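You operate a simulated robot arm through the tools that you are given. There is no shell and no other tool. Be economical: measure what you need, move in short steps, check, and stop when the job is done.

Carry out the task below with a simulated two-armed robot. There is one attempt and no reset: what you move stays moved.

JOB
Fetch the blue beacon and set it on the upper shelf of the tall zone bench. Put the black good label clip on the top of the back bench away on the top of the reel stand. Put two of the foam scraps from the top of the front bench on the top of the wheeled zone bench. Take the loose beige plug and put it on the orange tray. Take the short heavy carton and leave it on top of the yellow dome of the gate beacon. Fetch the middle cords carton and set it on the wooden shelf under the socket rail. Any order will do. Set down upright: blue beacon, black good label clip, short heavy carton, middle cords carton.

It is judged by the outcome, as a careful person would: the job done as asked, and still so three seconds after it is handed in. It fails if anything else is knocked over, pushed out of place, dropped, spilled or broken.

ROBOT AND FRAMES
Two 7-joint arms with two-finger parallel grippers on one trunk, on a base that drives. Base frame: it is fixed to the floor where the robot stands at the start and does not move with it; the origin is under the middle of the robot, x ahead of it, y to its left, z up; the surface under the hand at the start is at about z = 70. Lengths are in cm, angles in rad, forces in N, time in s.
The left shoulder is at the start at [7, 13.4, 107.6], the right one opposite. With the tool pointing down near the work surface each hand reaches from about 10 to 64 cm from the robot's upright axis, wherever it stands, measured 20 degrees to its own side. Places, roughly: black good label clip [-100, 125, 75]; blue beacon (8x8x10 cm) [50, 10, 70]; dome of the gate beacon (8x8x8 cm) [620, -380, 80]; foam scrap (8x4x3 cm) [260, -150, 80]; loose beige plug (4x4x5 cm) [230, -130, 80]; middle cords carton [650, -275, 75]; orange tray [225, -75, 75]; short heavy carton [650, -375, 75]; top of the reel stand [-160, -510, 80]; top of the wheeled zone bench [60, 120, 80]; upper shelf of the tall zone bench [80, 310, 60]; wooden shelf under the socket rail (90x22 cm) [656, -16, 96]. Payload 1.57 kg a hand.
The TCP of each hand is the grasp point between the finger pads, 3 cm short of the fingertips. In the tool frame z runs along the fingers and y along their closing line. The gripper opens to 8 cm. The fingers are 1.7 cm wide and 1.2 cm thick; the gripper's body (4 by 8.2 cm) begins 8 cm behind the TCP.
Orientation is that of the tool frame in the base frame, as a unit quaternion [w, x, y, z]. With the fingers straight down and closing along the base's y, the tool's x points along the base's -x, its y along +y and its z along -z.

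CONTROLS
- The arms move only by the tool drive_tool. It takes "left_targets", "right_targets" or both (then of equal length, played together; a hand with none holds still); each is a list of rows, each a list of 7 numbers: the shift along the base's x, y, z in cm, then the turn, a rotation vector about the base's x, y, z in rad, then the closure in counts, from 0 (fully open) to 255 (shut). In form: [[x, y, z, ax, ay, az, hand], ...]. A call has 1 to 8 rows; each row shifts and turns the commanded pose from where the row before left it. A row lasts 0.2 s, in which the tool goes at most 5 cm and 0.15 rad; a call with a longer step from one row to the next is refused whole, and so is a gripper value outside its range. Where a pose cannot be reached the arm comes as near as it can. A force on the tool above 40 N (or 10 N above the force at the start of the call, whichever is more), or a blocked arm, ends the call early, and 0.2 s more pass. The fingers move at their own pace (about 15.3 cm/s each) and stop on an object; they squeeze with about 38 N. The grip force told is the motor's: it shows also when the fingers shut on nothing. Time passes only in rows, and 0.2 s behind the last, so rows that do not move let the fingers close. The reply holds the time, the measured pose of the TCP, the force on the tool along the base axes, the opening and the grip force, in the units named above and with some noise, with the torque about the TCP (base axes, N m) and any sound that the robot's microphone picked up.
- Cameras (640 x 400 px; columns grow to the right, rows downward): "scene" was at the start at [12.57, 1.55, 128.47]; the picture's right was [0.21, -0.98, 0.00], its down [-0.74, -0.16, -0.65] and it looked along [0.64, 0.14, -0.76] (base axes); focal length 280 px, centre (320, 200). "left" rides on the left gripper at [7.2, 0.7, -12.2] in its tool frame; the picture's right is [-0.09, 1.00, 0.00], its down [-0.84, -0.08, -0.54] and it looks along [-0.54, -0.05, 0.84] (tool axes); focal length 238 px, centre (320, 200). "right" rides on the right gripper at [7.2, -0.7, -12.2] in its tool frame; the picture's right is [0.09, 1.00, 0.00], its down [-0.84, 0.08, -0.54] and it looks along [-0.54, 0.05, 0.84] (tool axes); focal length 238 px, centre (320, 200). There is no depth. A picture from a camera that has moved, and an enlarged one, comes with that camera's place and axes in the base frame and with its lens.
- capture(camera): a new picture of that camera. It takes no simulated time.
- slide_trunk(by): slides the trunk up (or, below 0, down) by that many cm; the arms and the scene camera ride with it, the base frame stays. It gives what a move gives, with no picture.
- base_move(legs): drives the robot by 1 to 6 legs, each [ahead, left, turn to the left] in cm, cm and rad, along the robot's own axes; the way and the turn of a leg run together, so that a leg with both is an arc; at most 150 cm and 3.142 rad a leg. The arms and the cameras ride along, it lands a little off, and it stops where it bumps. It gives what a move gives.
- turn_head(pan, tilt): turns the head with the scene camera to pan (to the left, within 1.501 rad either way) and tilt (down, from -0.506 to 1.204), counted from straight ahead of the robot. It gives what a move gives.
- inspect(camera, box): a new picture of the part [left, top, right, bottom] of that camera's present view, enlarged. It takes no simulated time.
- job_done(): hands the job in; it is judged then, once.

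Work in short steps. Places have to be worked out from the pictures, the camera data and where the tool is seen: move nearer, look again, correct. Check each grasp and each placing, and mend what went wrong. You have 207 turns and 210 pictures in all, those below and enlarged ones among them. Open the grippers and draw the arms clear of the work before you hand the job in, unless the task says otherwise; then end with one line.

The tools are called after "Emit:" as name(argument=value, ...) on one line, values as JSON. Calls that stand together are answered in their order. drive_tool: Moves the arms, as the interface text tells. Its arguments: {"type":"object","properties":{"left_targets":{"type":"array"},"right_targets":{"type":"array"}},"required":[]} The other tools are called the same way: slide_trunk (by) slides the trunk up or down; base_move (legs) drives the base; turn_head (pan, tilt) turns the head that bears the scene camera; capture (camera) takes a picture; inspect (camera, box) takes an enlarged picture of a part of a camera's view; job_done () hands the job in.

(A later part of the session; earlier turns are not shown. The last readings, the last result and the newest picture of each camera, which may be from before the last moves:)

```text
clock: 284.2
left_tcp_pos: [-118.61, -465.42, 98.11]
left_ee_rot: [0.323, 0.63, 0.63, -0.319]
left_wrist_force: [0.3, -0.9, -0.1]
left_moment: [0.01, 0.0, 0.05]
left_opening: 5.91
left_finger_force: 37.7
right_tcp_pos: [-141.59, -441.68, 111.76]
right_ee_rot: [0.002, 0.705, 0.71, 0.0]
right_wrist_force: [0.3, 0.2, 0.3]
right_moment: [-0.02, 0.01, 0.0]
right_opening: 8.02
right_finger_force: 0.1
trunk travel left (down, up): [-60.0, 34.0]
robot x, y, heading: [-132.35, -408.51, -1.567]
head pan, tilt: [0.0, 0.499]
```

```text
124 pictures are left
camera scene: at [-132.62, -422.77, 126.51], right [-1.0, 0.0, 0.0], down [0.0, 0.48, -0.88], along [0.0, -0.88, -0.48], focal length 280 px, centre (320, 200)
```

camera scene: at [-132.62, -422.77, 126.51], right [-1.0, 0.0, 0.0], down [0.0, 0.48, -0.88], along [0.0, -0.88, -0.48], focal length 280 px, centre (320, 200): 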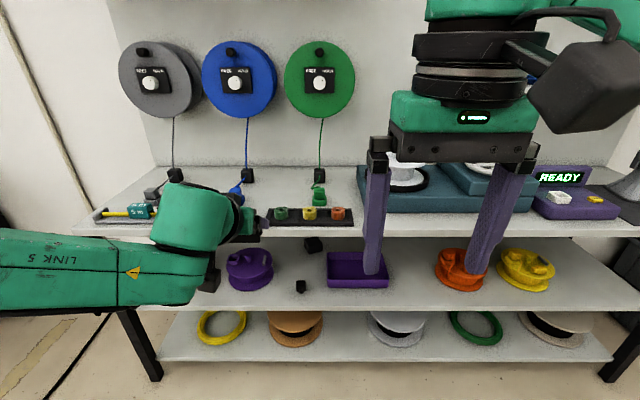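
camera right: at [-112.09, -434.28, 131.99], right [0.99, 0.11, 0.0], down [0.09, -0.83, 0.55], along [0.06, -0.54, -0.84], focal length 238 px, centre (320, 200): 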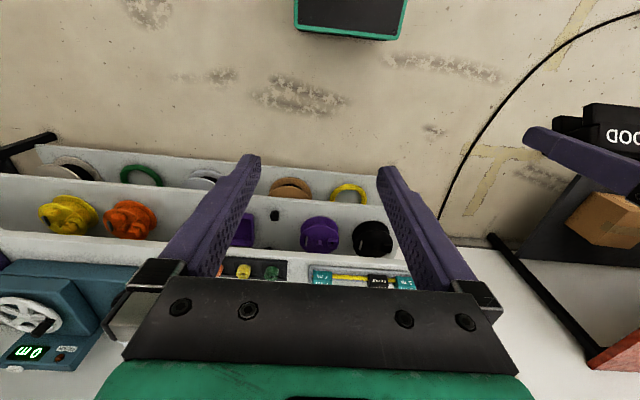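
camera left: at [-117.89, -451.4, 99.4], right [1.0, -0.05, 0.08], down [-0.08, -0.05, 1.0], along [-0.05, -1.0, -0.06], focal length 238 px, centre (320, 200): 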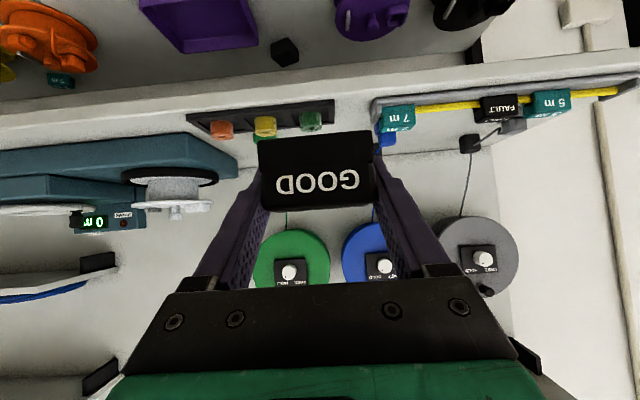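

The hand is at its grasp angle and the clip hangs upright. I drive forward 45 cm and shift 4.5 cm left so the camera pod falls in the ruler–tray gap, then look.

Emit:
base_move(legs=[[45, 4.5, 0]])

Emit:
capture(camera="left")

Emit:
capture(camera="scene")

```text
clock: 287.0
left_tcp_pos: [-114.36, -510.85, 98.13]
left_ee_rot: [0.323, 0.632, 0.628, -0.32]
left_wrist_force: [-0.2, -0.2, -0.7]
left_moment: [-0.02, -0.02, 0.04]
left_opening: 5.9
left_finger_force: 37.8
right_tcp_pos: [-137.28, -486.84, 111.94]
right_ee_rot: [0.003, 0.707, 0.707, -0.002]
right_wrist_force: [-0.3, 0.2, 0.2]
right_moment: [0.04, -0.01, 0.02]
right_opening: 8.02
right_finger_force: 0.0
trunk travel left (down, up): [-60.0, 34.0]
robot x, y, heading: [-128.15, -453.68, -1.573]
head pan, tilt: [0.0, 0.499]
```

```text
123 pictures are left
camera left: at [-113.65, -496.77, 99.49], right [1.0, -0.06, 0.08], down [-0.08, -0.05, 1.0], along [-0.05, -1.0, -0.06], focal length 238 px, centre (320, 200)
```

left: 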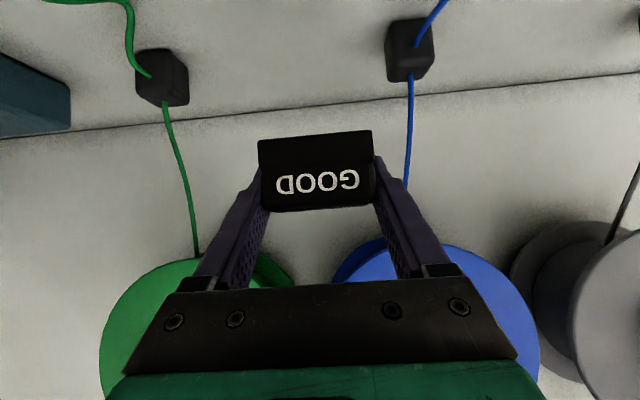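

```text
122 pictures are left
camera scene: at [-128.2, -468.01, 126.52], right [-1.0, 0.0, 0.0], down [0.0, 0.48, -0.88], along [0.0, -0.88, -0.48], focal length 280 px, centre (320, 200)
```

scene: 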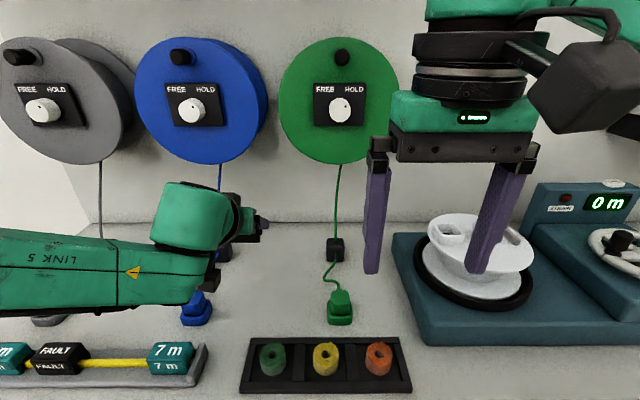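

The clip is above its spot, but the forearm would come very near the ruler blocks at this tilt. I reduce the tilt by 12° to raise the forearm (the clip will settle flat), and lower to just above the counter.

Emit:
drive_tool(left_targets=[[0, -2, -3, 0.105, 0, 0, 255], [-0.5, -2, -3.5, 0.105, 0, 0, 255], [-0.5, 0, -3, 0, 0, 0, 255], [0, 0, -2, 0, 0, 0, 255]])

Emit:
capture(camera="left")

Emit:
capture(camera="scene")

```text
clock: 288.0
left_tcp_pos: [-115.35, -514.91, 86.61]
left_ee_rot: [0.254, 0.662, 0.658, -0.252]
left_wrist_force: [0.2, 0.0, 0.2]
left_moment: [0.01, -0.03, 0.0]
left_opening: 5.92
left_finger_force: 37.9
right_tcp_pos: [-137.32, -487.04, 111.85]
right_ee_rot: [0.002, 0.707, 0.707, -0.001]
right_wrist_force: [0.8, 0.0, 0.5]
right_moment: [0.0, -0.03, 0.01]
right_opening: 8.0
right_finger_force: 0.0
trunk travel left (down, up): [-60.0, 34.0]
robot x, y, heading: [-128.33, -454.25, -1.573]
head pan, tilt: [0.0, 0.499]
```

```text
121 pictures are left
camera left: at [-114.64, -501.47, 90.88], right [1.0, -0.07, 0.07], down [-0.08, -0.26, 0.96], along [-0.05, -0.96, -0.26], focal length 238 px, centre (320, 200)
```

left: 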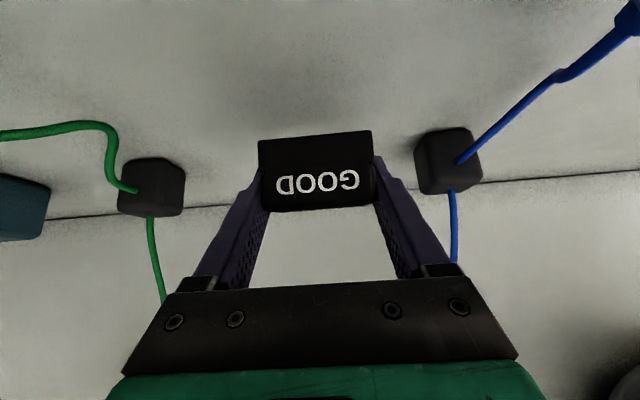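

```text
120 pictures are left
camera scene: at [-128.18, -468.09, 126.51], right [-1.0, 0.0, 0.0], down [0.0, 0.48, -0.88], along [0.0, -0.88, -0.48], focal length 280 px, centre (320, 200)
```

scene: 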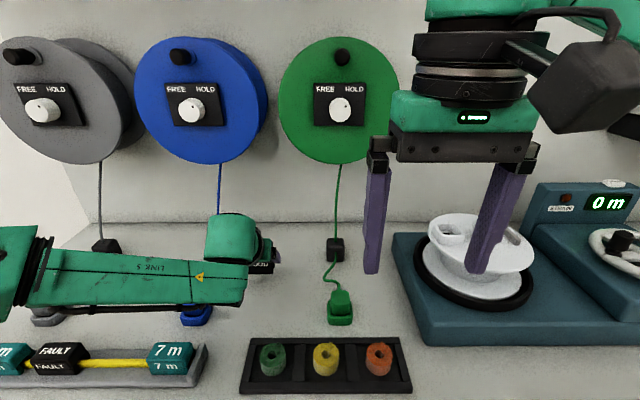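

Clear all round. I lower in small steps to contact.

Emit:
drive_tool(left_targets=[[0, 0, -0.8, 0, 0, 0, 255], [0, 0, -0.6, 0, 0, 0, 255], [0, 0, -0.5, 0, 0, 0, 255], [0, 0, -0.4, 0, 0, 0, 255], [0, 0, -0.4, 0, 0, 0, 255]])

Emit:
capture(camera="left")

```text
clock: 289.2
left_tcp_pos: [-115.29, -514.8, 83.91]
left_ee_rot: [0.255, 0.662, 0.658, -0.253]
left_wrist_force: [-1.1, 0.3, 0.2]
left_moment: [-0.01, 0.01, 0.04]
left_opening: 5.91
left_finger_force: 38.1
right_tcp_pos: [-137.29, -486.89, 111.88]
right_ee_rot: [0.002, 0.708, 0.706, -0.001]
right_wrist_force: [-0.6, 0.9, 0.4]
right_moment: [-0.02, 0.0, 0.01]
right_opening: 7.99
right_finger_force: 0.1
trunk travel left (down, up): [-60.0, 34.0]
robot x, y, heading: [-128.1, -453.71, -1.574]
head pan, tilt: [0.0, 0.499]
```

```text
119 pictures are left
camera left: at [-114.65, -501.35, 88.2], right [1.0, -0.07, 0.07], down [-0.08, -0.26, 0.96], along [-0.05, -0.96, -0.26], focal length 238 px, centre (320, 200)
```

left: 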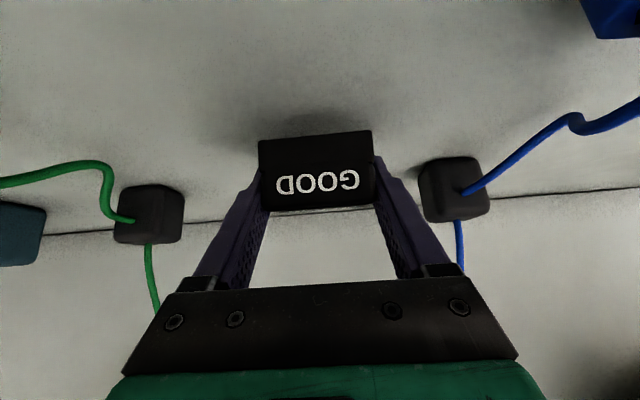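

Not touching yet (the shadow shows it is near). I go on in 0.4 cm steps.

Emit:
drive_tool(left_targets=[[0, 0, -0.4, 0, 0, 0, 255], [0, 0, -0.4, 0, 0, 0, 255], [0, 0, -0.3, 0, 0, 0, 255], [0, 0, -0.3, 0, 0, 0, 255]])

Emit:
capture(camera="scene")

```text
clock: 290.2
left_tcp_pos: [-115.4, -514.91, 82.93]
left_ee_rot: [0.257, 0.661, 0.657, -0.255]
left_wrist_force: [0.2, -1.8, 9.5]
left_moment: [-0.07, 0.15, 0.04]
left_opening: 5.9
left_finger_force: 38.3
right_tcp_pos: [-137.35, -486.85, 111.95]
right_ee_rot: [0.003, 0.708, 0.707, -0.002]
right_wrist_force: [0.3, -0.2, -0.3]
right_moment: [0.0, 0.0, 0.0]
right_opening: 8.0
right_finger_force: 0.1
trunk travel left (down, up): [-60.0, 34.0]
robot x, y, heading: [-127.99, -453.73, -1.577]
head pan, tilt: [0.0, 0.499]
```

```text
118 pictures are left
camera scene: at [-128.21, -467.87, 126.56], right [-1.0, 0.0, 0.0], down [0.0, 0.48, -0.88], along [0.0, -0.88, -0.48], focal length 280 px, centre (320, 200)
```

scene: 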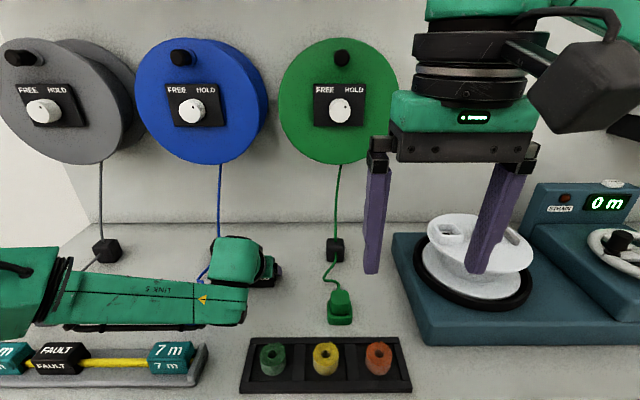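

Contact felt. I open and withdraw along the finger axis.

Emit:
drive_tool(left_targets=[[0, 0, 0, 0, 0, 0, 0], [0, 0, 0, 0, 0, 0, 0], [0, 1.3, 1.5, 0, 0, 0, 0], [0, 2.5, 3, 0, 0, 0, 0], [0, 2.5, 3.5, 0, 0, 0, 0], [0, 2.5, 3.5, 0, 0, 0, 0]])

Emit:
capture(camera="left")

```text
clock: 291.6
left_tcp_pos: [-115.22, -506.01, 93.99]
left_ee_rot: [0.255, 0.663, 0.657, -0.254]
left_wrist_force: [0.3, 0.4, 0.2]
left_moment: [0.0, 0.03, 0.02]
left_opening: 8.0
left_finger_force: 0.0
right_tcp_pos: [-137.36, -486.73, 111.85]
right_ee_rot: [0.004, 0.707, 0.707, -0.002]
right_wrist_force: [1.1, 0.1, -0.4]
right_moment: [-0.03, 0.01, -0.05]
right_opening: 8.0
right_finger_force: 0.1
trunk travel left (down, up): [-60.0, 34.0]
robot x, y, heading: [-127.84, -453.95, -1.577]
head pan, tilt: [0.0, 0.499]
```

```text
117 pictures are left
camera left: at [-114.53, -492.54, 98.19], right [0.99, -0.07, 0.07], down [-0.08, -0.26, 0.96], along [-0.05, -0.96, -0.26], focal length 238 px, centre (320, 200)
```

left: 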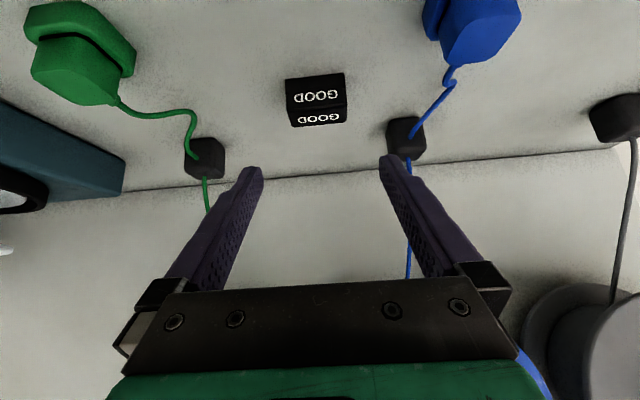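

The clip stands upright on the reel stand. I back out, restore the left hand to vertical, and drive back the way I came to aisle 2.

Emit:
base_move(legs=[[-45, 0, 0.007]])

Emit:
drive_tool(left_targets=[[0, 4, 2, 0.147, 0, 0, 0], [0, 4, 2, 0.147, 0, 0, 0], [0, 4, 2, 0.147, 0, 0, 0], [0, 4, 2, 0.147, 0, 0, 0], [0, 4, 2, 0.147, 0, 0, 0]])

Emit:
base_move(legs=[[0, 72, 0], [-133, 0, 0], [0, 140, 0], [0, 82, 0], [-130, 0, 0]])

Emit:
turn_head(pan=1.4, tilt=0.5)

Emit:
capture(camera="scene")

```text
clock: 294.3
left_tcp_pos: [-114.99, -460.84, 93.9]
left_ee_rot: [0.255, 0.662, 0.658, -0.253]
left_wrist_force: [-0.5, 0.1, -0.6]
left_moment: [-0.03, 0.0, -0.02]
left_opening: 7.98
left_finger_force: 0.1
right_tcp_pos: [-137.01, -441.53, 111.87]
right_ee_rot: [0.002, 0.707, 0.707, -0.001]
right_wrist_force: [-0.4, 0.4, 0.5]
right_moment: [0.01, -0.02, 0.01]
right_opening: 7.99
right_finger_force: 0.1
trunk travel left (down, up): [-60.0, 34.0]
robot x, y, heading: [-127.89, -408.16, -1.576]
head pan, tilt: [0.0, 0.499]
```

```text
clock: 295.5
left_tcp_pos: [-115.03, -440.84, 103.91]
left_ee_rot: [0.001, 0.709, 0.705, 0.001]
left_wrist_force: [0.2, -0.1, 0.4]
left_moment: [-0.02, -0.03, 0.01]
left_opening: 8.01
left_finger_force: 0.1
right_tcp_pos: [-137.15, -441.52, 111.95]
right_ee_rot: [0.002, 0.707, 0.707, -0.001]
right_wrist_force: [-0.7, 0.2, 0.2]
right_moment: [0.0, -0.01, -0.01]
right_opening: 8.01
right_finger_force: 0.1
trunk travel left (down, up): [-60.0, 34.0]
robot x, y, heading: [-127.75, -408.49, -1.576]
head pan, tilt: [0.0, 0.499]
```

```text
clock: 322.4
left_tcp_pos: [177.14, -176.84, 103.98]
left_ee_rot: [0.001, 0.701, 0.713, 0.001]
left_wrist_force: [0.0, 1.0, -0.7]
left_moment: [-0.01, -0.05, -0.01]
left_opening: 8.0
left_finger_force: 0.0
right_tcp_pos: [155.14, -177.95, 111.84]
right_ee_rot: [0.003, 0.699, 0.715, -0.001]
right_wrist_force: [-0.7, 0.7, 0.6]
right_moment: [0.01, -0.03, 0.01]
right_opening: 8.01
right_finger_force: 0.2
trunk travel left (down, up): [-60.0, 34.0]
robot x, y, heading: [163.56, -144.48, -1.548]
head pan, tilt: [0.0, 0.499]
```

```text
clock: 324.0
left_tcp_pos: [177.31, -176.84, 103.8]
left_ee_rot: [0.001, 0.701, 0.713, 0.0]
left_wrist_force: [0.2, 0.3, 0.1]
left_moment: [0.0, 0.03, 0.0]
left_opening: 8.0
left_finger_force: 0.0
right_tcp_pos: [155.04, -177.91, 111.96]
right_ee_rot: [0.002, 0.698, 0.716, -0.001]
right_wrist_force: [-0.4, 1.2, -0.1]
right_moment: [0.01, 0.02, 0.01]
right_opening: 8.02
right_finger_force: 0.2
trunk travel left (down, up): [-60.0, 34.0]
robot x, y, heading: [163.28, -144.74, -1.549]
head pan, tilt: [1.4, 0.499]
```

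```text
116 pictures are left
camera scene: at [172.52, -151.08, 126.52], right [-0.15, -0.99, 0.0], down [-0.47, 0.07, -0.88], along [0.87, -0.13, -0.48], focal length 280 px, centre (320, 200)
```

scene: 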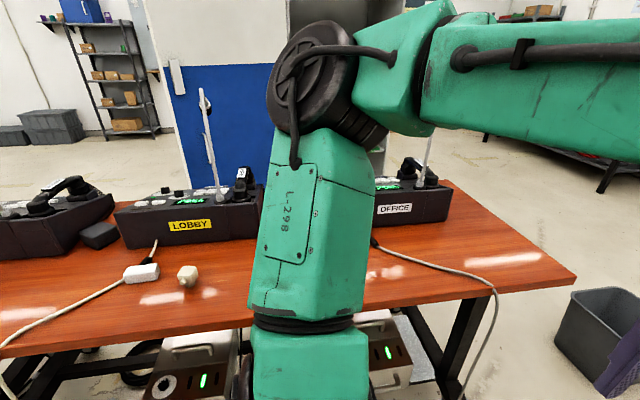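

The loose beige plug is at about (228, -126), next to a corded white one. I turn to face the bench.

Emit:
base_move(legs=[[0, -6, 0], [0, 0, 1.549], [0, 25, 0]])

Emit:
turn_head(pan=-0.3, tilt=0.6)

Emit:
capture(camera="scene")

Emit:
turn_head(pan=0.4, tilt=0.6)

Emit:
capture(camera="scene")

```text
clock: 330.1
left_tcp_pos: [189.46, -106.62, 103.92]
left_ee_rot: [0.0, -0.005, 1.0, 0.001]
left_wrist_force: [0.7, -0.2, -0.2]
left_moment: [0.02, 0.02, -0.03]
left_opening: 8.0
left_finger_force: 0.0
right_tcp_pos: [190.43, -128.83, 111.93]
right_ee_rot: [0.002, -0.008, 1.0, 0.001]
right_wrist_force: [0.0, -0.1, -0.3]
right_moment: [0.01, 0.0, -0.01]
right_opening: 8.0
right_finger_force: 0.1
trunk travel left (down, up): [-60.0, 34.0]
robot x, y, heading: [157.26, -120.16, 0.015]
head pan, tilt: [1.4, 0.499]
```

```text
clock: 331.9
left_tcp_pos: [189.47, -106.44, 103.91]
left_ee_rot: [0.0, -0.005, 1.0, 0.001]
left_wrist_force: [0.2, 0.4, -0.2]
left_moment: [-0.04, -0.01, 0.02]
left_opening: 7.97
left_finger_force: 0.0
right_tcp_pos: [190.36, -128.83, 111.87]
right_ee_rot: [0.003, -0.009, 1.0, 0.0]
right_wrist_force: [-0.2, 0.6, 0.0]
right_moment: [0.03, 0.01, 0.02]
right_opening: 8.01
right_finger_force: 0.0
trunk travel left (down, up): [-60.0, 34.0]
robot x, y, heading: [157.34, -120.1, 0.009]
head pan, tilt: [-0.3, 0.6]
```

```text
115 pictures are left
camera scene: at [170.6, -122.58, 125.61], right [-0.28, -0.96, 0.0], down [-0.54, 0.16, -0.83], along [0.79, -0.23, -0.56], focal length 280 px, centre (320, 200)
```

scene: 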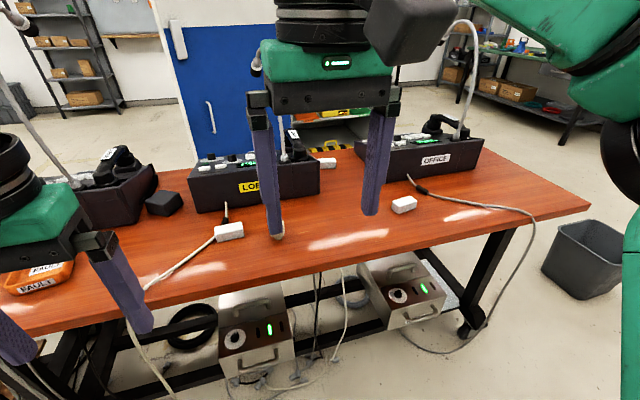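

```text
clock: 332.9
left_tcp_pos: [189.4, -106.5, 103.85]
left_ee_rot: [0.0, -0.005, 1.0, 0.001]
left_wrist_force: [-0.5, 0.4, -0.1]
left_moment: [-0.01, -0.04, 0.02]
left_opening: 8.01
left_finger_force: 0.1
right_tcp_pos: [190.33, -128.81, 111.88]
right_ee_rot: [0.003, -0.009, 1.0, 0.001]
right_wrist_force: [0.7, 0.1, 0.0]
right_moment: [0.01, 0.02, 0.02]
right_opening: 7.98
right_finger_force: 0.1
trunk travel left (down, up): [-60.0, 34.0]
robot x, y, heading: [157.15, -120.21, 0.014]
head pan, tilt: [0.4, 0.6]
```

```text
114 pictures are left
camera scene: at [170.22, -116.55, 125.61], right [0.4, -0.92, 0.0], down [-0.52, -0.23, -0.82], along [0.76, 0.33, -0.57], focal length 280 px, centre (320, 200)
```

scene: 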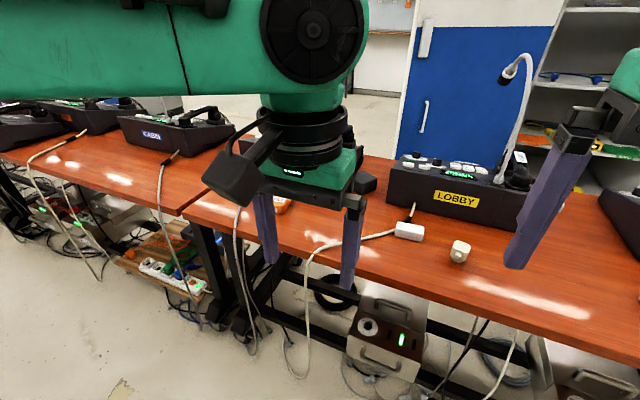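

Plug at (228, -128), foam scraps at (230.6, -166.6) and (265.6, -153), orange tray around (228, -79). I move forward, lower the trunk, and bring the right hand over the plug.

Emit:
base_move(legs=[[23, 0, -0.012]])

Emit:
slide_trunk(by=-8)

Emit:
drive_tool(right_targets=[[4, 0, -3, 0, 0, 0, 0], [4, 0, -3, 0, 0, 0, 0], [4, 0, -4, 0, 0, 0, 0], [2.5, 0, -3, 0, 0, 0, 0]])

Emit:
capture(camera="right")

```text
clock: 334.7
left_tcp_pos: [212.35, -106.95, 103.95]
left_ee_rot: [0.0, 0.001, 1.0, 0.001]
left_wrist_force: [1.2, -0.1, 0.4]
left_moment: [0.0, -0.02, 0.01]
left_opening: 8.01
left_finger_force: 0.1
right_tcp_pos: [212.98, -128.99, 111.88]
right_ee_rot: [0.003, -0.002, 1.0, 0.001]
right_wrist_force: [-0.1, 0.3, 0.0]
right_moment: [-0.03, -0.01, 0.0]
right_opening: 7.98
right_finger_force: 0.0
trunk travel left (down, up): [-60.0, 34.0]
robot x, y, heading: [179.98, -120.09, -0.004]
head pan, tilt: [0.4, 0.6]
```

```text
clock: 335.8
left_tcp_pos: [212.35, -106.82, 95.94]
left_ee_rot: [0.001, 0.001, 1.0, 0.001]
left_wrist_force: [0.1, 0.1, -0.2]
left_moment: [0.0, 0.01, -0.01]
left_opening: 8.03
left_finger_force: 0.1
right_tcp_pos: [212.95, -129.06, 103.9]
right_ee_rot: [0.002, -0.001, 1.0, 0.001]
right_wrist_force: [-0.2, 0.5, 0.1]
right_moment: [0.0, -0.01, 0.02]
right_opening: 7.99
right_finger_force: 0.0
trunk travel left (down, up): [-52.0, 42.0]
robot x, y, heading: [180.02, -120.08, -0.003]
head pan, tilt: [0.4, 0.6]
```

```text
refused: row 3 steps farther than a row can; nothing moved
```

```text
113 pictures are left
camera right: at [205.65, -129.81, 116.0], right [-0.1, 1.0, 0.0], down [0.83, 0.08, 0.55], along [0.54, 0.05, -0.84], focal length 238 px, centre (320, 200)
```

right: 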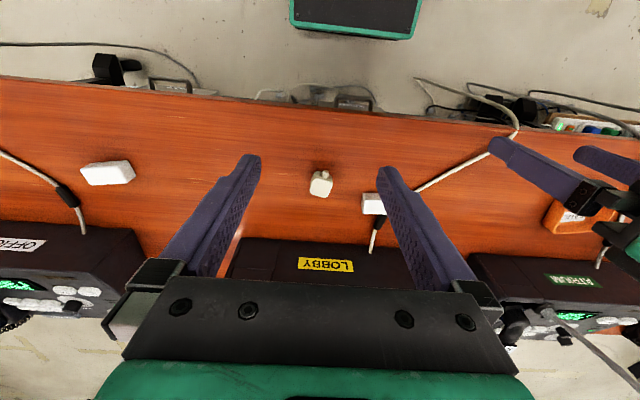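

Plug refined to (226.5, -127.9); the corded one is ~8 cm to its left, so I pre-close to about 6 cm and go above.

Emit:
drive_tool(right_targets=[[3.5, 0.3, -3, 0, 0, 0, 60], [3.5, 0.3, -3, 0, 0, 0, 60], [3.5, 0.3, -3, 0, 0, 0, 60], [3, 0.2, -3, 0, 0, 0, 60]])

Emit:
capture(camera="right")

```text
clock: 336.8
left_tcp_pos: [212.51, -106.79, 95.8]
left_ee_rot: [-0.002, 0.002, 1.0, 0.001]
left_wrist_force: [0.0, 0.2, -0.1]
left_moment: [0.0, 0.01, 0.0]
left_opening: 7.99
left_finger_force: 0.0
right_tcp_pos: [226.86, -127.95, 91.66]
right_ee_rot: [0.002, -0.002, 1.0, 0.001]
right_wrist_force: [0.2, 0.4, 0.0]
right_moment: [0.0, 0.01, 0.02]
right_opening: 6.12
right_finger_force: 0.0
trunk travel left (down, up): [-52.0, 42.0]
robot x, y, heading: [179.99, -120.24, 0.003]
head pan, tilt: [0.4, 0.6]
```

```text
112 pictures are left
camera right: at [219.58, -128.87, 103.72], right [-0.1, 1.0, 0.0], down [0.83, 0.08, 0.55], along [0.54, 0.05, -0.84], focal length 238 px, centre (320, 200)
```

right: 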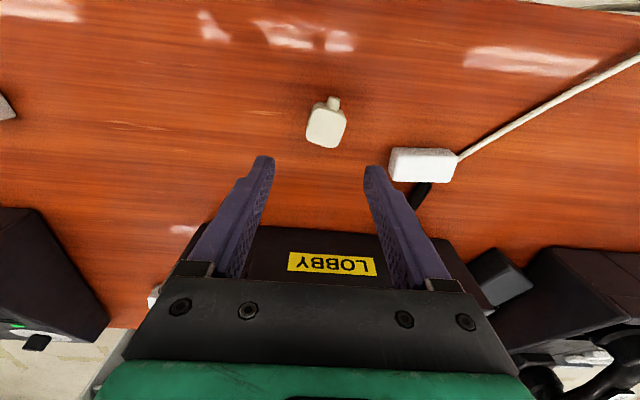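

Plug at (227.1, -127.4). I descend and grip.

Emit:
drive_tool(right_targets=[[0.2, 0.5, -4.5, 0, 0, 0, 60], [0, 0, -4.5, 0, 0, 0, 60], [0, 0, -3, 0, 0, 0, 60], [0, 0, -1.7, 0, 0, 0, 60], [0, 0, 0, 0, 0, 0, 255], [0, 0, 0, 0, 0, 0, 255], [0, 0, 2, 0, 0, 0, 255], [0, 0, 4, 0, 0, 0, 255]])

Emit:
capture(camera="right")

```text
clock: 337.9
left_tcp_pos: [212.28, -106.94, 96.01]
left_ee_rot: [0.001, 0.002, 1.0, 0.001]
left_wrist_force: [0.2, 0.4, -0.9]
left_moment: [0.02, 0.06, -0.01]
left_opening: 8.0
left_finger_force: 0.1
right_tcp_pos: [226.75, -127.39, 78.97]
right_ee_rot: [0.008, -0.001, 1.0, 0.004]
right_wrist_force: [-10.9, -1.1, 15.4]
right_moment: [-0.38, 0.36, -0.27]
right_opening: 3.54
right_finger_force: 25.7
trunk travel left (down, up): [-52.0, 42.0]
robot x, y, heading: [179.98, -119.74, 0.002]
head pan, tilt: [0.4, 0.6]
stopped in row 5 (right hand): the force on the tool passed its limit at 47 N (the readings are from after the stop); the commanded pose is now the measured one
```

```text
111 pictures are left
camera right: at [219.25, -128.26, 91.03], right [-0.1, 1.0, 0.01], down [0.83, 0.08, 0.56], along [0.55, 0.06, -0.83], focal length 238 px, centre (320, 200)
```

right: 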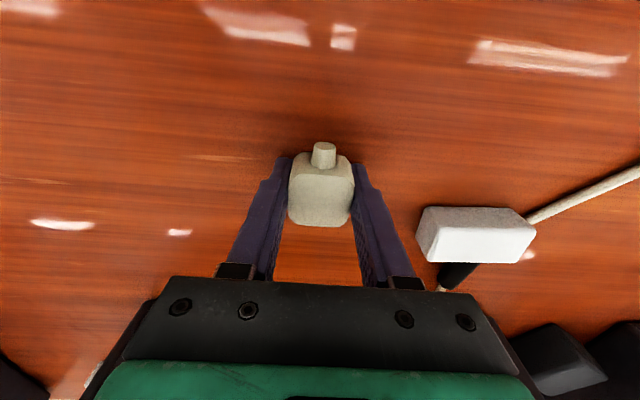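

Fingertips touched the bench; the plug is already between the pads. I close fully and lift.

Emit:
drive_tool(right_targets=[[0, 0, 0.4, 0, 0, 0, 255], [0, 0, 0, 0, 0, 0, 255], [0, 0, 2, 0, 0, 0, 255], [0, 0, 4.5, 0, 0, 0, 255], [-1, 2, 4, 0, 0, 0, 255]])

Emit:
capture(camera="right")

Emit:
capture(camera="left")

```text
clock: 339.1
left_tcp_pos: [212.33, -106.73, 95.89]
left_ee_rot: [0.0, 0.001, 1.0, 0.0]
left_wrist_force: [0.1, 0.5, -0.2]
left_moment: [-0.03, -0.05, -0.02]
left_opening: 7.98
left_finger_force: 0.0
right_tcp_pos: [226.12, -125.19, 89.89]
right_ee_rot: [0.009, -0.001, 1.0, 0.003]
right_wrist_force: [0.2, 0.2, -0.3]
right_moment: [-0.02, 0.0, 0.04]
right_opening: 3.51
right_finger_force: 38.0
trunk travel left (down, up): [-52.0, 42.0]
robot x, y, heading: [179.87, -119.99, -0.001]
head pan, tilt: [0.4, 0.6]
```

```text
110 pictures are left
camera right: at [218.57, -126.0, 101.92], right [-0.1, 1.0, 0.0], down [0.83, 0.08, 0.56], along [0.55, 0.06, -0.83], focal length 238 px, centre (320, 200)
```

right: 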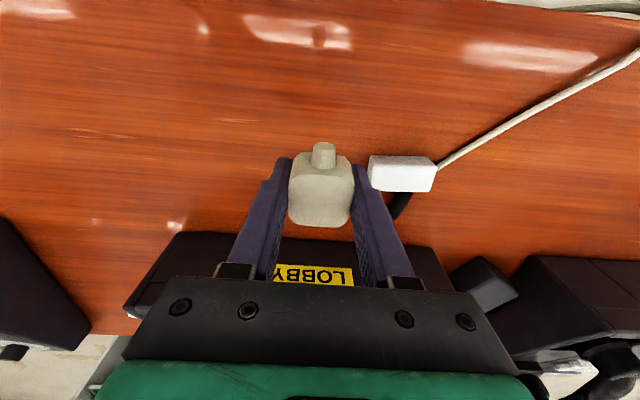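

```text
109 pictures are left
camera left: at [205.19, -106.11, 108.08], right [0.1, 1.0, 0.0], down [0.84, -0.08, 0.54], along [0.54, -0.05, -0.84], focal length 238 px, centre (320, 200)
```

left: 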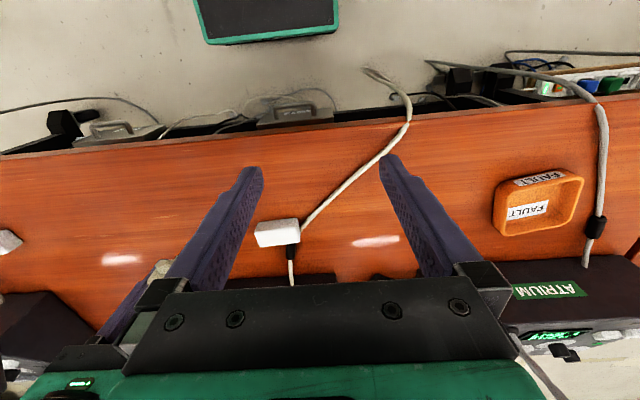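

Plug held. The tray is near (229, -74). I drive 46 cm left so the right hand comes over it.

Emit:
base_move(legs=[[0, 47, 0]])

Emit:
capture(camera="right")

```text
clock: 341.9
left_tcp_pos: [212.79, -60.15, 95.85]
left_ee_rot: [0.0, 0.006, 1.0, 0.001]
left_wrist_force: [-0.9, -0.7, -0.5]
left_moment: [-0.05, 0.01, 0.04]
left_opening: 8.01
left_finger_force: 0.1
right_tcp_pos: [226.33, -78.72, 89.83]
right_ee_rot: [0.009, 0.004, 1.0, 0.003]
right_wrist_force: [-0.1, -0.9, -0.8]
right_moment: [0.01, 0.02, 0.04]
right_opening: 3.55
right_finger_force: 37.9
trunk travel left (down, up): [-52.0, 42.0]
robot x, y, heading: [180.04, -72.71, -0.011]
head pan, tilt: [0.4, 0.6]
```

```text
108 pictures are left
camera right: at [218.83, -79.39, 101.85], right [-0.09, 1.0, 0.0], down [0.83, 0.07, 0.56], along [0.55, 0.05, -0.83], focal length 238 px, centre (320, 200)
```

right: 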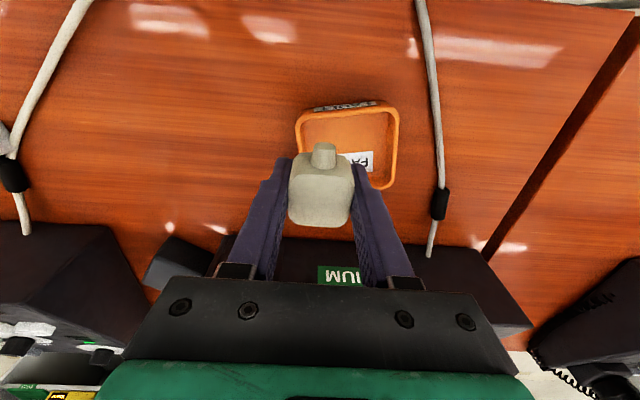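

Tray centre at (228.6, -75.3). I move over it and lower.

Emit:
drive_tool(right_targets=[[2, 3.4, 0, 0, 0, 0, 255], [0, 0, -4, 0, 0, 0, 255], [0, 0, -3.5, 0, 0, 0, 255], [0, 0, -1.2, 0, 0, 0, 255], [0, 0, -0.5, 0, 0, 0, 255]])

Emit:
capture(camera="right")

```text
clock: 343.1
left_tcp_pos: [212.8, -60.11, 95.87]
left_ee_rot: [0.0, 0.006, 1.0, 0.001]
left_wrist_force: [-0.1, -0.5, -0.4]
left_moment: [0.02, 0.0, -0.03]
left_opening: 8.0
left_finger_force: 0.1
right_tcp_pos: [228.42, -75.26, 80.64]
right_ee_rot: [0.008, 0.003, 1.0, 0.002]
right_wrist_force: [0.2, -0.5, -0.7]
right_moment: [-0.02, -0.04, 0.0]
right_opening: 3.55
right_finger_force: 38.2
trunk travel left (down, up): [-52.0, 42.0]
robot x, y, heading: [180.13, -73.04, -0.012]
head pan, tilt: [0.4, 0.6]
```

```text
107 pictures are left
camera right: at [220.84, -76.04, 92.57], right [-0.09, 1.0, 0.0], down [0.83, 0.07, 0.56], along [0.55, 0.05, -0.83], focal length 238 px, centre (320, 200)
```

right: 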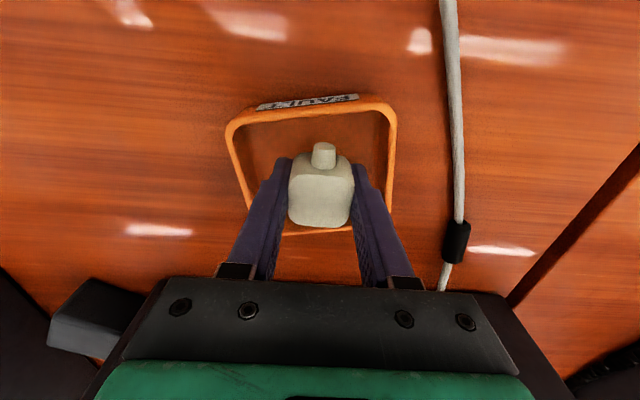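

Centred over the tray. I lower gently and release with a small opening.

Emit:
drive_tool(right_targets=[[0, 0, -0.4, 0, 0, 0, 255], [0, 0, -0.4, 0, 0, 0, 255], [0, 0, -0.2, 0, 0, 0, 255], [0, 0, 0, 0, 0, 0, 95], [0, 0, 0, 0, 0, 0, 95], [0, 0, 3, 0, 0, 0, 95], [0, 0, 4.5, 0, 0, 0, 95], [0, 0, 4.5, 0, 0, 0, 95]])

Emit:
capture(camera="right")

```text
clock: 344.9
left_tcp_pos: [212.76, -59.95, 95.93]
left_ee_rot: [0.0, 0.006, 1.0, 0.001]
left_wrist_force: [-0.1, 0.8, -0.1]
left_moment: [0.01, 0.02, 0.02]
left_opening: 8.02
left_finger_force: 0.0
right_tcp_pos: [228.48, -75.21, 91.68]
right_ee_rot: [0.01, 0.004, 1.0, 0.003]
right_wrist_force: [-1.0, 0.2, 0.1]
right_moment: [-0.02, 0.02, 0.02]
right_opening: 5.02
right_finger_force: 0.1
trunk travel left (down, up): [-52.0, 42.0]
robot x, y, heading: [179.95, -73.07, -0.007]
head pan, tilt: [0.4, 0.6]
```

```text
106 pictures are left
camera right: at [220.97, -76.0, 103.7], right [-0.09, 1.0, 0.0], down [0.83, 0.07, 0.56], along [0.55, 0.05, -0.83], focal length 238 px, centre (320, 200)
```

right: 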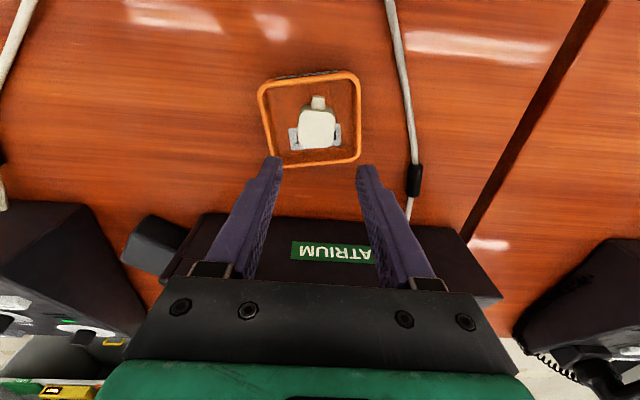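

Plug rests in the tray. I retract and drive right to the foam scraps, then look.

Emit:
drive_tool(right_targets=[[-4, 0, 3, 0, 0, 0, 0], [-4, 0, 3, 0, 0, 0, 0], [-4, 0, 3, 0, 0, 0, 0]])

Emit:
base_move(legs=[[0, -84, 0]])

Emit:
turn_head(pan=0.0, tilt=0.6)

Emit:
capture(camera="scene")

Emit:
capture(camera="right")

```text
clock: 345.7
left_tcp_pos: [212.47, -60.07, 95.94]
left_ee_rot: [0.0, 0.006, 1.0, 0.001]
left_wrist_force: [0.0, -0.3, 0.3]
left_moment: [0.01, 0.0, -0.05]
left_opening: 7.99
left_finger_force: 0.1
right_tcp_pos: [216.14, -75.05, 101.17]
right_ee_rot: [0.01, 0.003, 1.0, 0.002]
right_wrist_force: [-0.5, 0.0, 0.6]
right_moment: [0.0, -0.05, 0.02]
right_opening: 8.01
right_finger_force: 0.1
trunk travel left (down, up): [-52.0, 42.0]
robot x, y, heading: [180.18, -72.88, -0.011]
head pan, tilt: [0.4, 0.6]
```

```text
clock: 350.2
left_tcp_pos: [211.97, -144.19, 95.97]
left_ee_rot: [0.001, 0.007, 1.0, 0.001]
left_wrist_force: [0.2, 0.4, -0.1]
left_moment: [0.0, 0.01, 0.03]
left_opening: 7.98
left_finger_force: 0.1
right_tcp_pos: [215.4, -159.2, 101.04]
right_ee_rot: [0.009, 0.005, 1.0, 0.004]
right_wrist_force: [-0.5, 0.1, 0.3]
right_moment: [-0.02, -0.01, 0.0]
right_opening: 8.01
right_finger_force: 0.1
trunk travel left (down, up): [-52.0, 42.0]
robot x, y, heading: [179.13, -156.53, -0.003]
head pan, tilt: [0.4, 0.6]
```

```text
clock: 351.0
left_tcp_pos: [211.84, -144.25, 95.93]
left_ee_rot: [0.0, 0.007, 1.0, 0.001]
left_wrist_force: [-0.5, 0.8, 0.5]
left_moment: [0.02, 0.01, 0.02]
left_opening: 8.0
left_finger_force: 0.1
right_tcp_pos: [215.61, -159.1, 101.12]
right_ee_rot: [0.009, 0.004, 1.0, 0.003]
right_wrist_force: [0.6, 0.4, -0.5]
right_moment: [-0.04, -0.02, -0.02]
right_opening: 8.01
right_finger_force: 0.1
trunk travel left (down, up): [-52.0, 42.0]
robot x, y, heading: [179.43, -156.96, -0.01]
head pan, tilt: [0.0, 0.6]
```

```text
105 pictures are left
camera scene: at [193.13, -157.14, 117.61], right [-0.01, -1.0, 0.0], down [-0.56, 0.01, -0.82], along [0.82, -0.01, -0.57], focal length 280 px, centre (320, 200)
```

scene: 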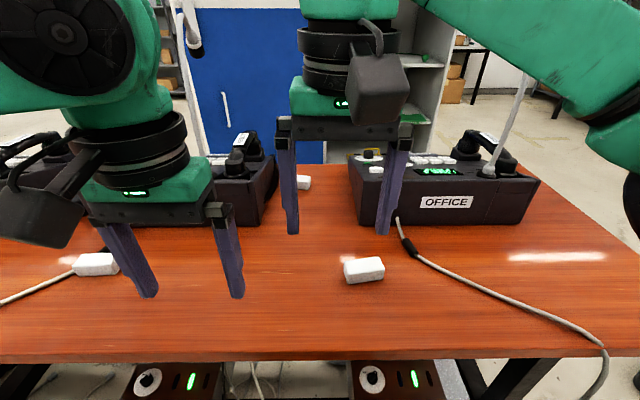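

```text
104 pictures are left
camera right: at [208.02, -159.89, 113.12], right [-0.08, 1.0, 0.0], down [0.83, 0.07, 0.56], along [0.55, 0.05, -0.83], focal length 238 px, centre (320, 200)
```

right: 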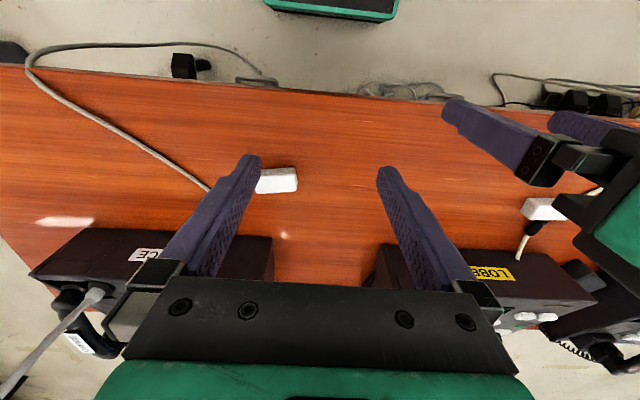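

Foam A is at (228.8, -165.8), about 8 cm long along y. I enlarge foam B behind the boxes to see its orientation.

Emit:
inspect(camera="scene", box=[250, 150, 410, 290])

```text
2.86 times, centred on (330, 220) of scene
camera zoom: at [193.13, -157.14, 117.61], right [-0.01, -1.0, 0.0], down [-0.56, 0.01, -0.82], along [0.82, -0.01, -0.57], focal length 800 px, centre (291, 143)
```

zoom: 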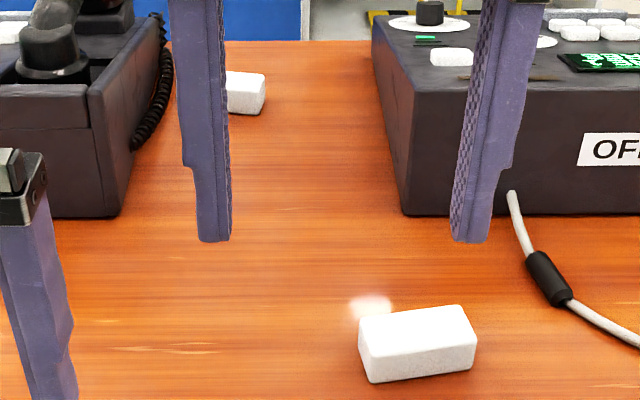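

Foam A is turned about 10°; I yaw the right hand by −80° to close across its short side while moving above it.

Emit:
drive_tool(right_targets=[[1.6, -0.8, 0, 0, 0, -0.14, 0], [1.6, -0.8, 0, 0, 0, -0.14, 0], [1.6, -0.8, 0, 0, 0, -0.14, 0], [1.6, -0.8, 0, 0, 0, -0.14, 0], [1.6, -0.8, 0, 0, 0, -0.14, 0], [1.6, -0.8, 0, 0, 0, -0.14, 0], [1.6, -0.8, 0, 0, 0, -0.14, 0], [1.6, -0.8, 0, 0, 0, -0.14, 0]])

Emit:
drive_tool(right_targets=[[0, 0, -3, 0, 0, -0.14, 0], [0, 0, -3, 0, 0, -0.13, 0]])

Emit:
capture(camera="right")

Emit:
capture(camera="scene")

```text
clock: 352.8
left_tcp_pos: [211.87, -144.21, 95.93]
left_ee_rot: [-0.001, 0.008, 1.0, 0.001]
left_wrist_force: [0.1, -0.3, 0.0]
left_moment: [-0.01, -0.01, -0.01]
left_opening: 8.01
left_finger_force: 0.1
right_tcp_pos: [228.39, -165.48, 101.03]
right_ee_rot: [0.008, 0.536, 0.844, -0.003]
right_wrist_force: [0.3, 0.0, 0.2]
right_moment: [-0.02, 0.04, 0.0]
right_opening: 8.0
right_finger_force: 0.1
trunk travel left (down, up): [-52.0, 42.0]
robot x, y, heading: [179.01, -156.84, -0.009]
head pan, tilt: [0.0, 0.6]
```

```text
clock: 353.4
left_tcp_pos: [211.91, -144.25, 95.86]
left_ee_rot: [-0.001, 0.008, 1.0, 0.0]
left_wrist_force: [1.1, 0.0, -0.1]
left_moment: [-0.03, -0.01, -0.01]
left_opening: 7.99
left_finger_force: 0.1
right_tcp_pos: [228.46, -165.41, 95.15]
right_ee_rot: [0.009, 0.644, 0.765, -0.004]
right_wrist_force: [-1.2, 0.0, 0.5]
right_moment: [0.0, 0.0, -0.01]
right_opening: 8.01
right_finger_force: 0.1
trunk travel left (down, up): [-52.0, 42.0]
robot x, y, heading: [179.13, -156.93, -0.008]
head pan, tilt: [0.0, 0.6]
```

```text
102 pictures are left
camera right: at [226.28, -158.29, 107.02], right [0.97, 0.26, 0.0], down [0.21, -0.8, 0.56], along [0.15, -0.54, -0.83], focal length 238 px, centre (320, 200)
```

right: 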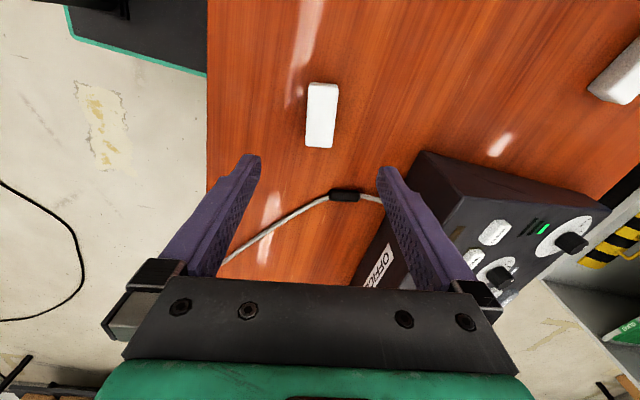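

```text
101 pictures are left
camera scene: at [193.19, -157.17, 117.61], right [-0.01, -1.0, 0.0], down [-0.57, 0.01, -0.82], along [0.82, -0.01, -0.57], focal length 280 px, centre (320, 200)
```

scene: 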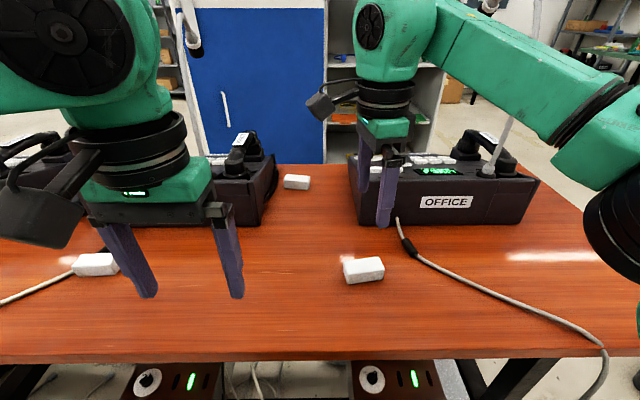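

Aligned over foam A. I descend and close.

Emit:
drive_tool(right_targets=[[0.2, -0.2, -4.5, 0, 0, 0, 0], [0, 0, -4.5, 0, 0, 0, 0], [0, 0, -4.5, 0, 0, 0, 0], [0, 0, -2.1, 0, 0, 0, 0], [0, 0, 0, 0, 0, 0, 255], [0, 0, 0, 0, 0, 0, 255], [0, 0, 0, 0, 0, 0, 255], [0, 0, 4, 0, 0, 0, 255]])

Emit:
capture(camera="right")

```text
clock: 355.2
left_tcp_pos: [211.87, -144.3, 95.96]
left_ee_rot: [0.0, 0.007, 1.0, 0.001]
left_wrist_force: [-0.8, 0.0, 0.9]
left_moment: [0.03, -0.03, -0.04]
left_opening: 8.02
left_finger_force: 0.1
right_tcp_pos: [228.3, -165.64, 83.71]
right_ee_rot: [0.009, 0.643, 0.766, -0.004]
right_wrist_force: [0.1, -0.3, -1.0]
right_moment: [-0.01, -0.04, 0.02]
right_opening: 3.24
right_finger_force: 38.2
trunk travel left (down, up): [-52.0, 42.0]
robot x, y, heading: [179.17, -156.81, -0.008]
head pan, tilt: [0.0, 0.6]
```

```text
100 pictures are left
camera right: at [226.18, -158.45, 95.75], right [0.97, 0.26, 0.0], down [0.21, -0.8, 0.56], along [0.15, -0.54, -0.83], focal length 238 px, centre (320, 200)
```

right: 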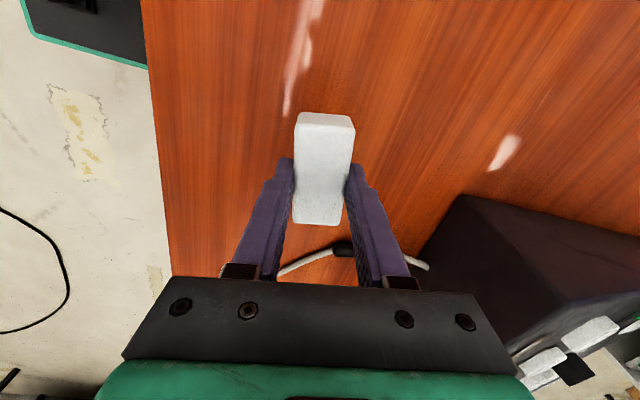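

Foam A held. Foam B must be taken from the far (east) side. I lift and retract, then drive round the south end, well clear of the bin and floor bits.

Emit:
drive_tool(right_targets=[[0, 0, 4.5, 0, 0, 0, 255], [0, 0, 4.5, 0, 0, 0, 255], [-3, 1, 3.5, 0, 0, 0, 255], [-4, 1, 2, 0, 0, 0, 255], [-4, 1, 2, 0, 0, 0, 255], [-4, 1, 2, 0, 0, 0, 255]])

Emit:
base_move(legs=[[-30, 0, 0.008], [0, -115, 0], [0, -88, 0]])

Emit:
turn_head(pan=0.0, tilt=0.6)

Emit:
capture(camera="scene")

```text
clock: 356.6
left_tcp_pos: [211.77, -144.13, 95.97]
left_ee_rot: [0.001, 0.008, 1.0, 0.0]
left_wrist_force: [0.1, -0.6, -0.3]
left_moment: [-0.01, 0.0, -0.02]
left_opening: 7.99
left_finger_force: 0.1
right_tcp_pos: [213.37, -161.65, 101.89]
right_ee_rot: [0.01, 0.644, 0.765, -0.004]
right_wrist_force: [-0.2, 0.7, -0.1]
right_moment: [0.03, -0.03, 0.0]
right_opening: 3.21
right_finger_force: 37.9
trunk travel left (down, up): [-52.0, 42.0]
robot x, y, heading: [179.25, -156.74, -0.012]
head pan, tilt: [0.0, 0.6]
```

```text
clock: 368.3
left_tcp_pos: [181.21, -346.19, 95.86]
left_ee_rot: [0.0, 0.004, 1.0, 0.0]
left_wrist_force: [-0.2, 0.2, 0.0]
left_moment: [0.0, 0.02, -0.02]
left_opening: 7.98
left_finger_force: 0.0
right_tcp_pos: [182.91, -363.65, 101.9]
right_ee_rot: [0.008, 0.641, 0.768, -0.003]
right_wrist_force: [-0.5, 0.6, 0.8]
right_moment: [0.01, -0.04, 0.0]
right_opening: 3.22
right_finger_force: 37.7
trunk travel left (down, up): [-52.0, 42.0]
robot x, y, heading: [148.69, -359.33, -0.006]
head pan, tilt: [0.0, 0.6]
```

```text
clock: 368.9
left_tcp_pos: [181.19, -346.2, 95.77]
left_ee_rot: [-0.001, 0.005, 1.0, 0.001]
left_wrist_force: [-0.2, -0.2, 1.0]
left_moment: [0.02, -0.01, -0.04]
left_opening: 8.0
left_finger_force: 0.1
right_tcp_pos: [182.91, -363.7, 101.87]
right_ee_rot: [0.009, 0.641, 0.767, -0.004]
right_wrist_force: [-0.2, -0.9, 0.4]
right_moment: [0.01, -0.01, -0.01]
right_opening: 3.2
right_finger_force: 38.2
trunk travel left (down, up): [-52.0, 42.0]
robot x, y, heading: [148.56, -359.13, -0.009]
head pan, tilt: [0.0, 0.6]
```

```text
99 pictures are left
camera scene: at [162.46, -359.25, 117.61], right [-0.01, -1.0, 0.0], down [-0.57, 0.0, -0.82], along [0.82, 0.0, -0.57], focal length 280 px, centre (320, 200)
```

scene: 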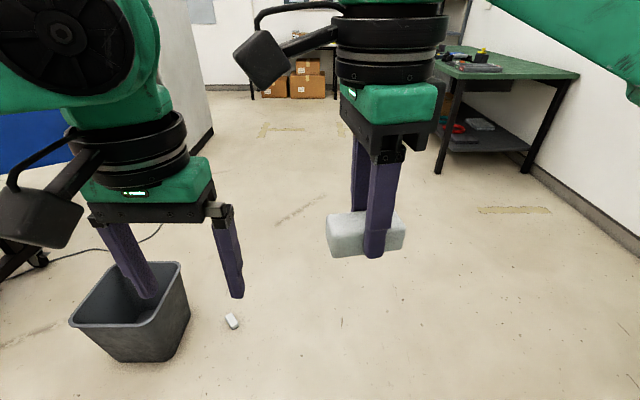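

The floor ahead is clear south of the bin. I drive to x≈344, turn round, and go up the east side of the front bench.

Emit:
base_move(legs=[[145, 0, 0.006], [50, 0, 0], [0, 0, 3.14], [0, -140, 0], [0, -78, 0]])

Emit:
capture(camera="scene")

Emit:
capture(camera="left")

```text
clock: 395.3
left_tcp_pos: [324.1, -178.94, 95.85]
left_ee_rot: [0.002, 0.992, -0.126, 0.0]
left_wrist_force: [0.3, 0.1, 0.0]
left_moment: [-0.03, -0.02, 0.01]
left_opening: 7.99
left_finger_force: 0.0
right_tcp_pos: [326.66, -161.46, 101.97]
right_ee_rot: [0.003, -0.685, 0.729, 0.007]
right_wrist_force: [0.6, 0.7, 0.0]
right_moment: [-0.02, -0.03, 0.01]
right_opening: 3.21
right_finger_force: 38.2
trunk travel left (down, up): [-52.0, 42.0]
robot x, y, heading: [358.65, -174.09, 2.896]
head pan, tilt: [0.0, 0.6]
stopped in leg 5: the robot was blocked; the commanded pose is now the measured one
```

```text
98 pictures are left
camera scene: at [345.28, -170.81, 117.59], right [0.25, 0.97, 0.0], down [0.55, -0.14, -0.82], along [-0.8, 0.2, -0.57], focal length 280 px, centre (320, 200)
```

scene: 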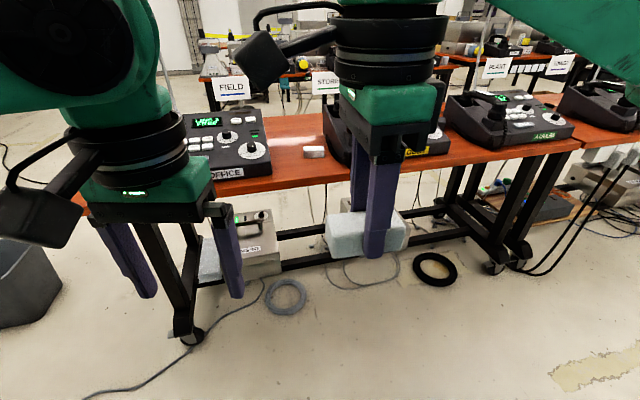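

```text
97 pictures are left
camera left: at [330.94, -181.32, 108.09], right [-0.34, -0.94, 0.0], down [-0.79, 0.28, 0.54], along [-0.51, 0.18, -0.84], focal length 238 px, centre (320, 200)
```

left: 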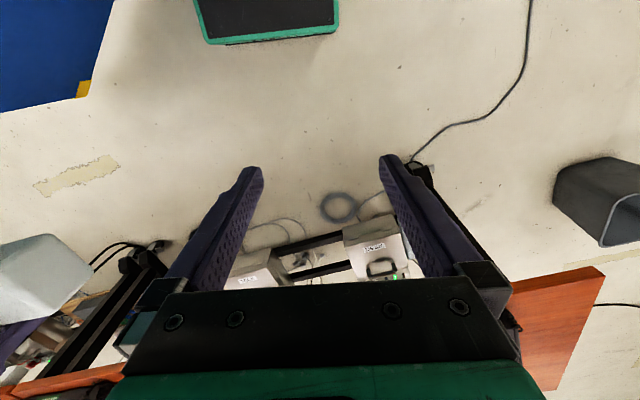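

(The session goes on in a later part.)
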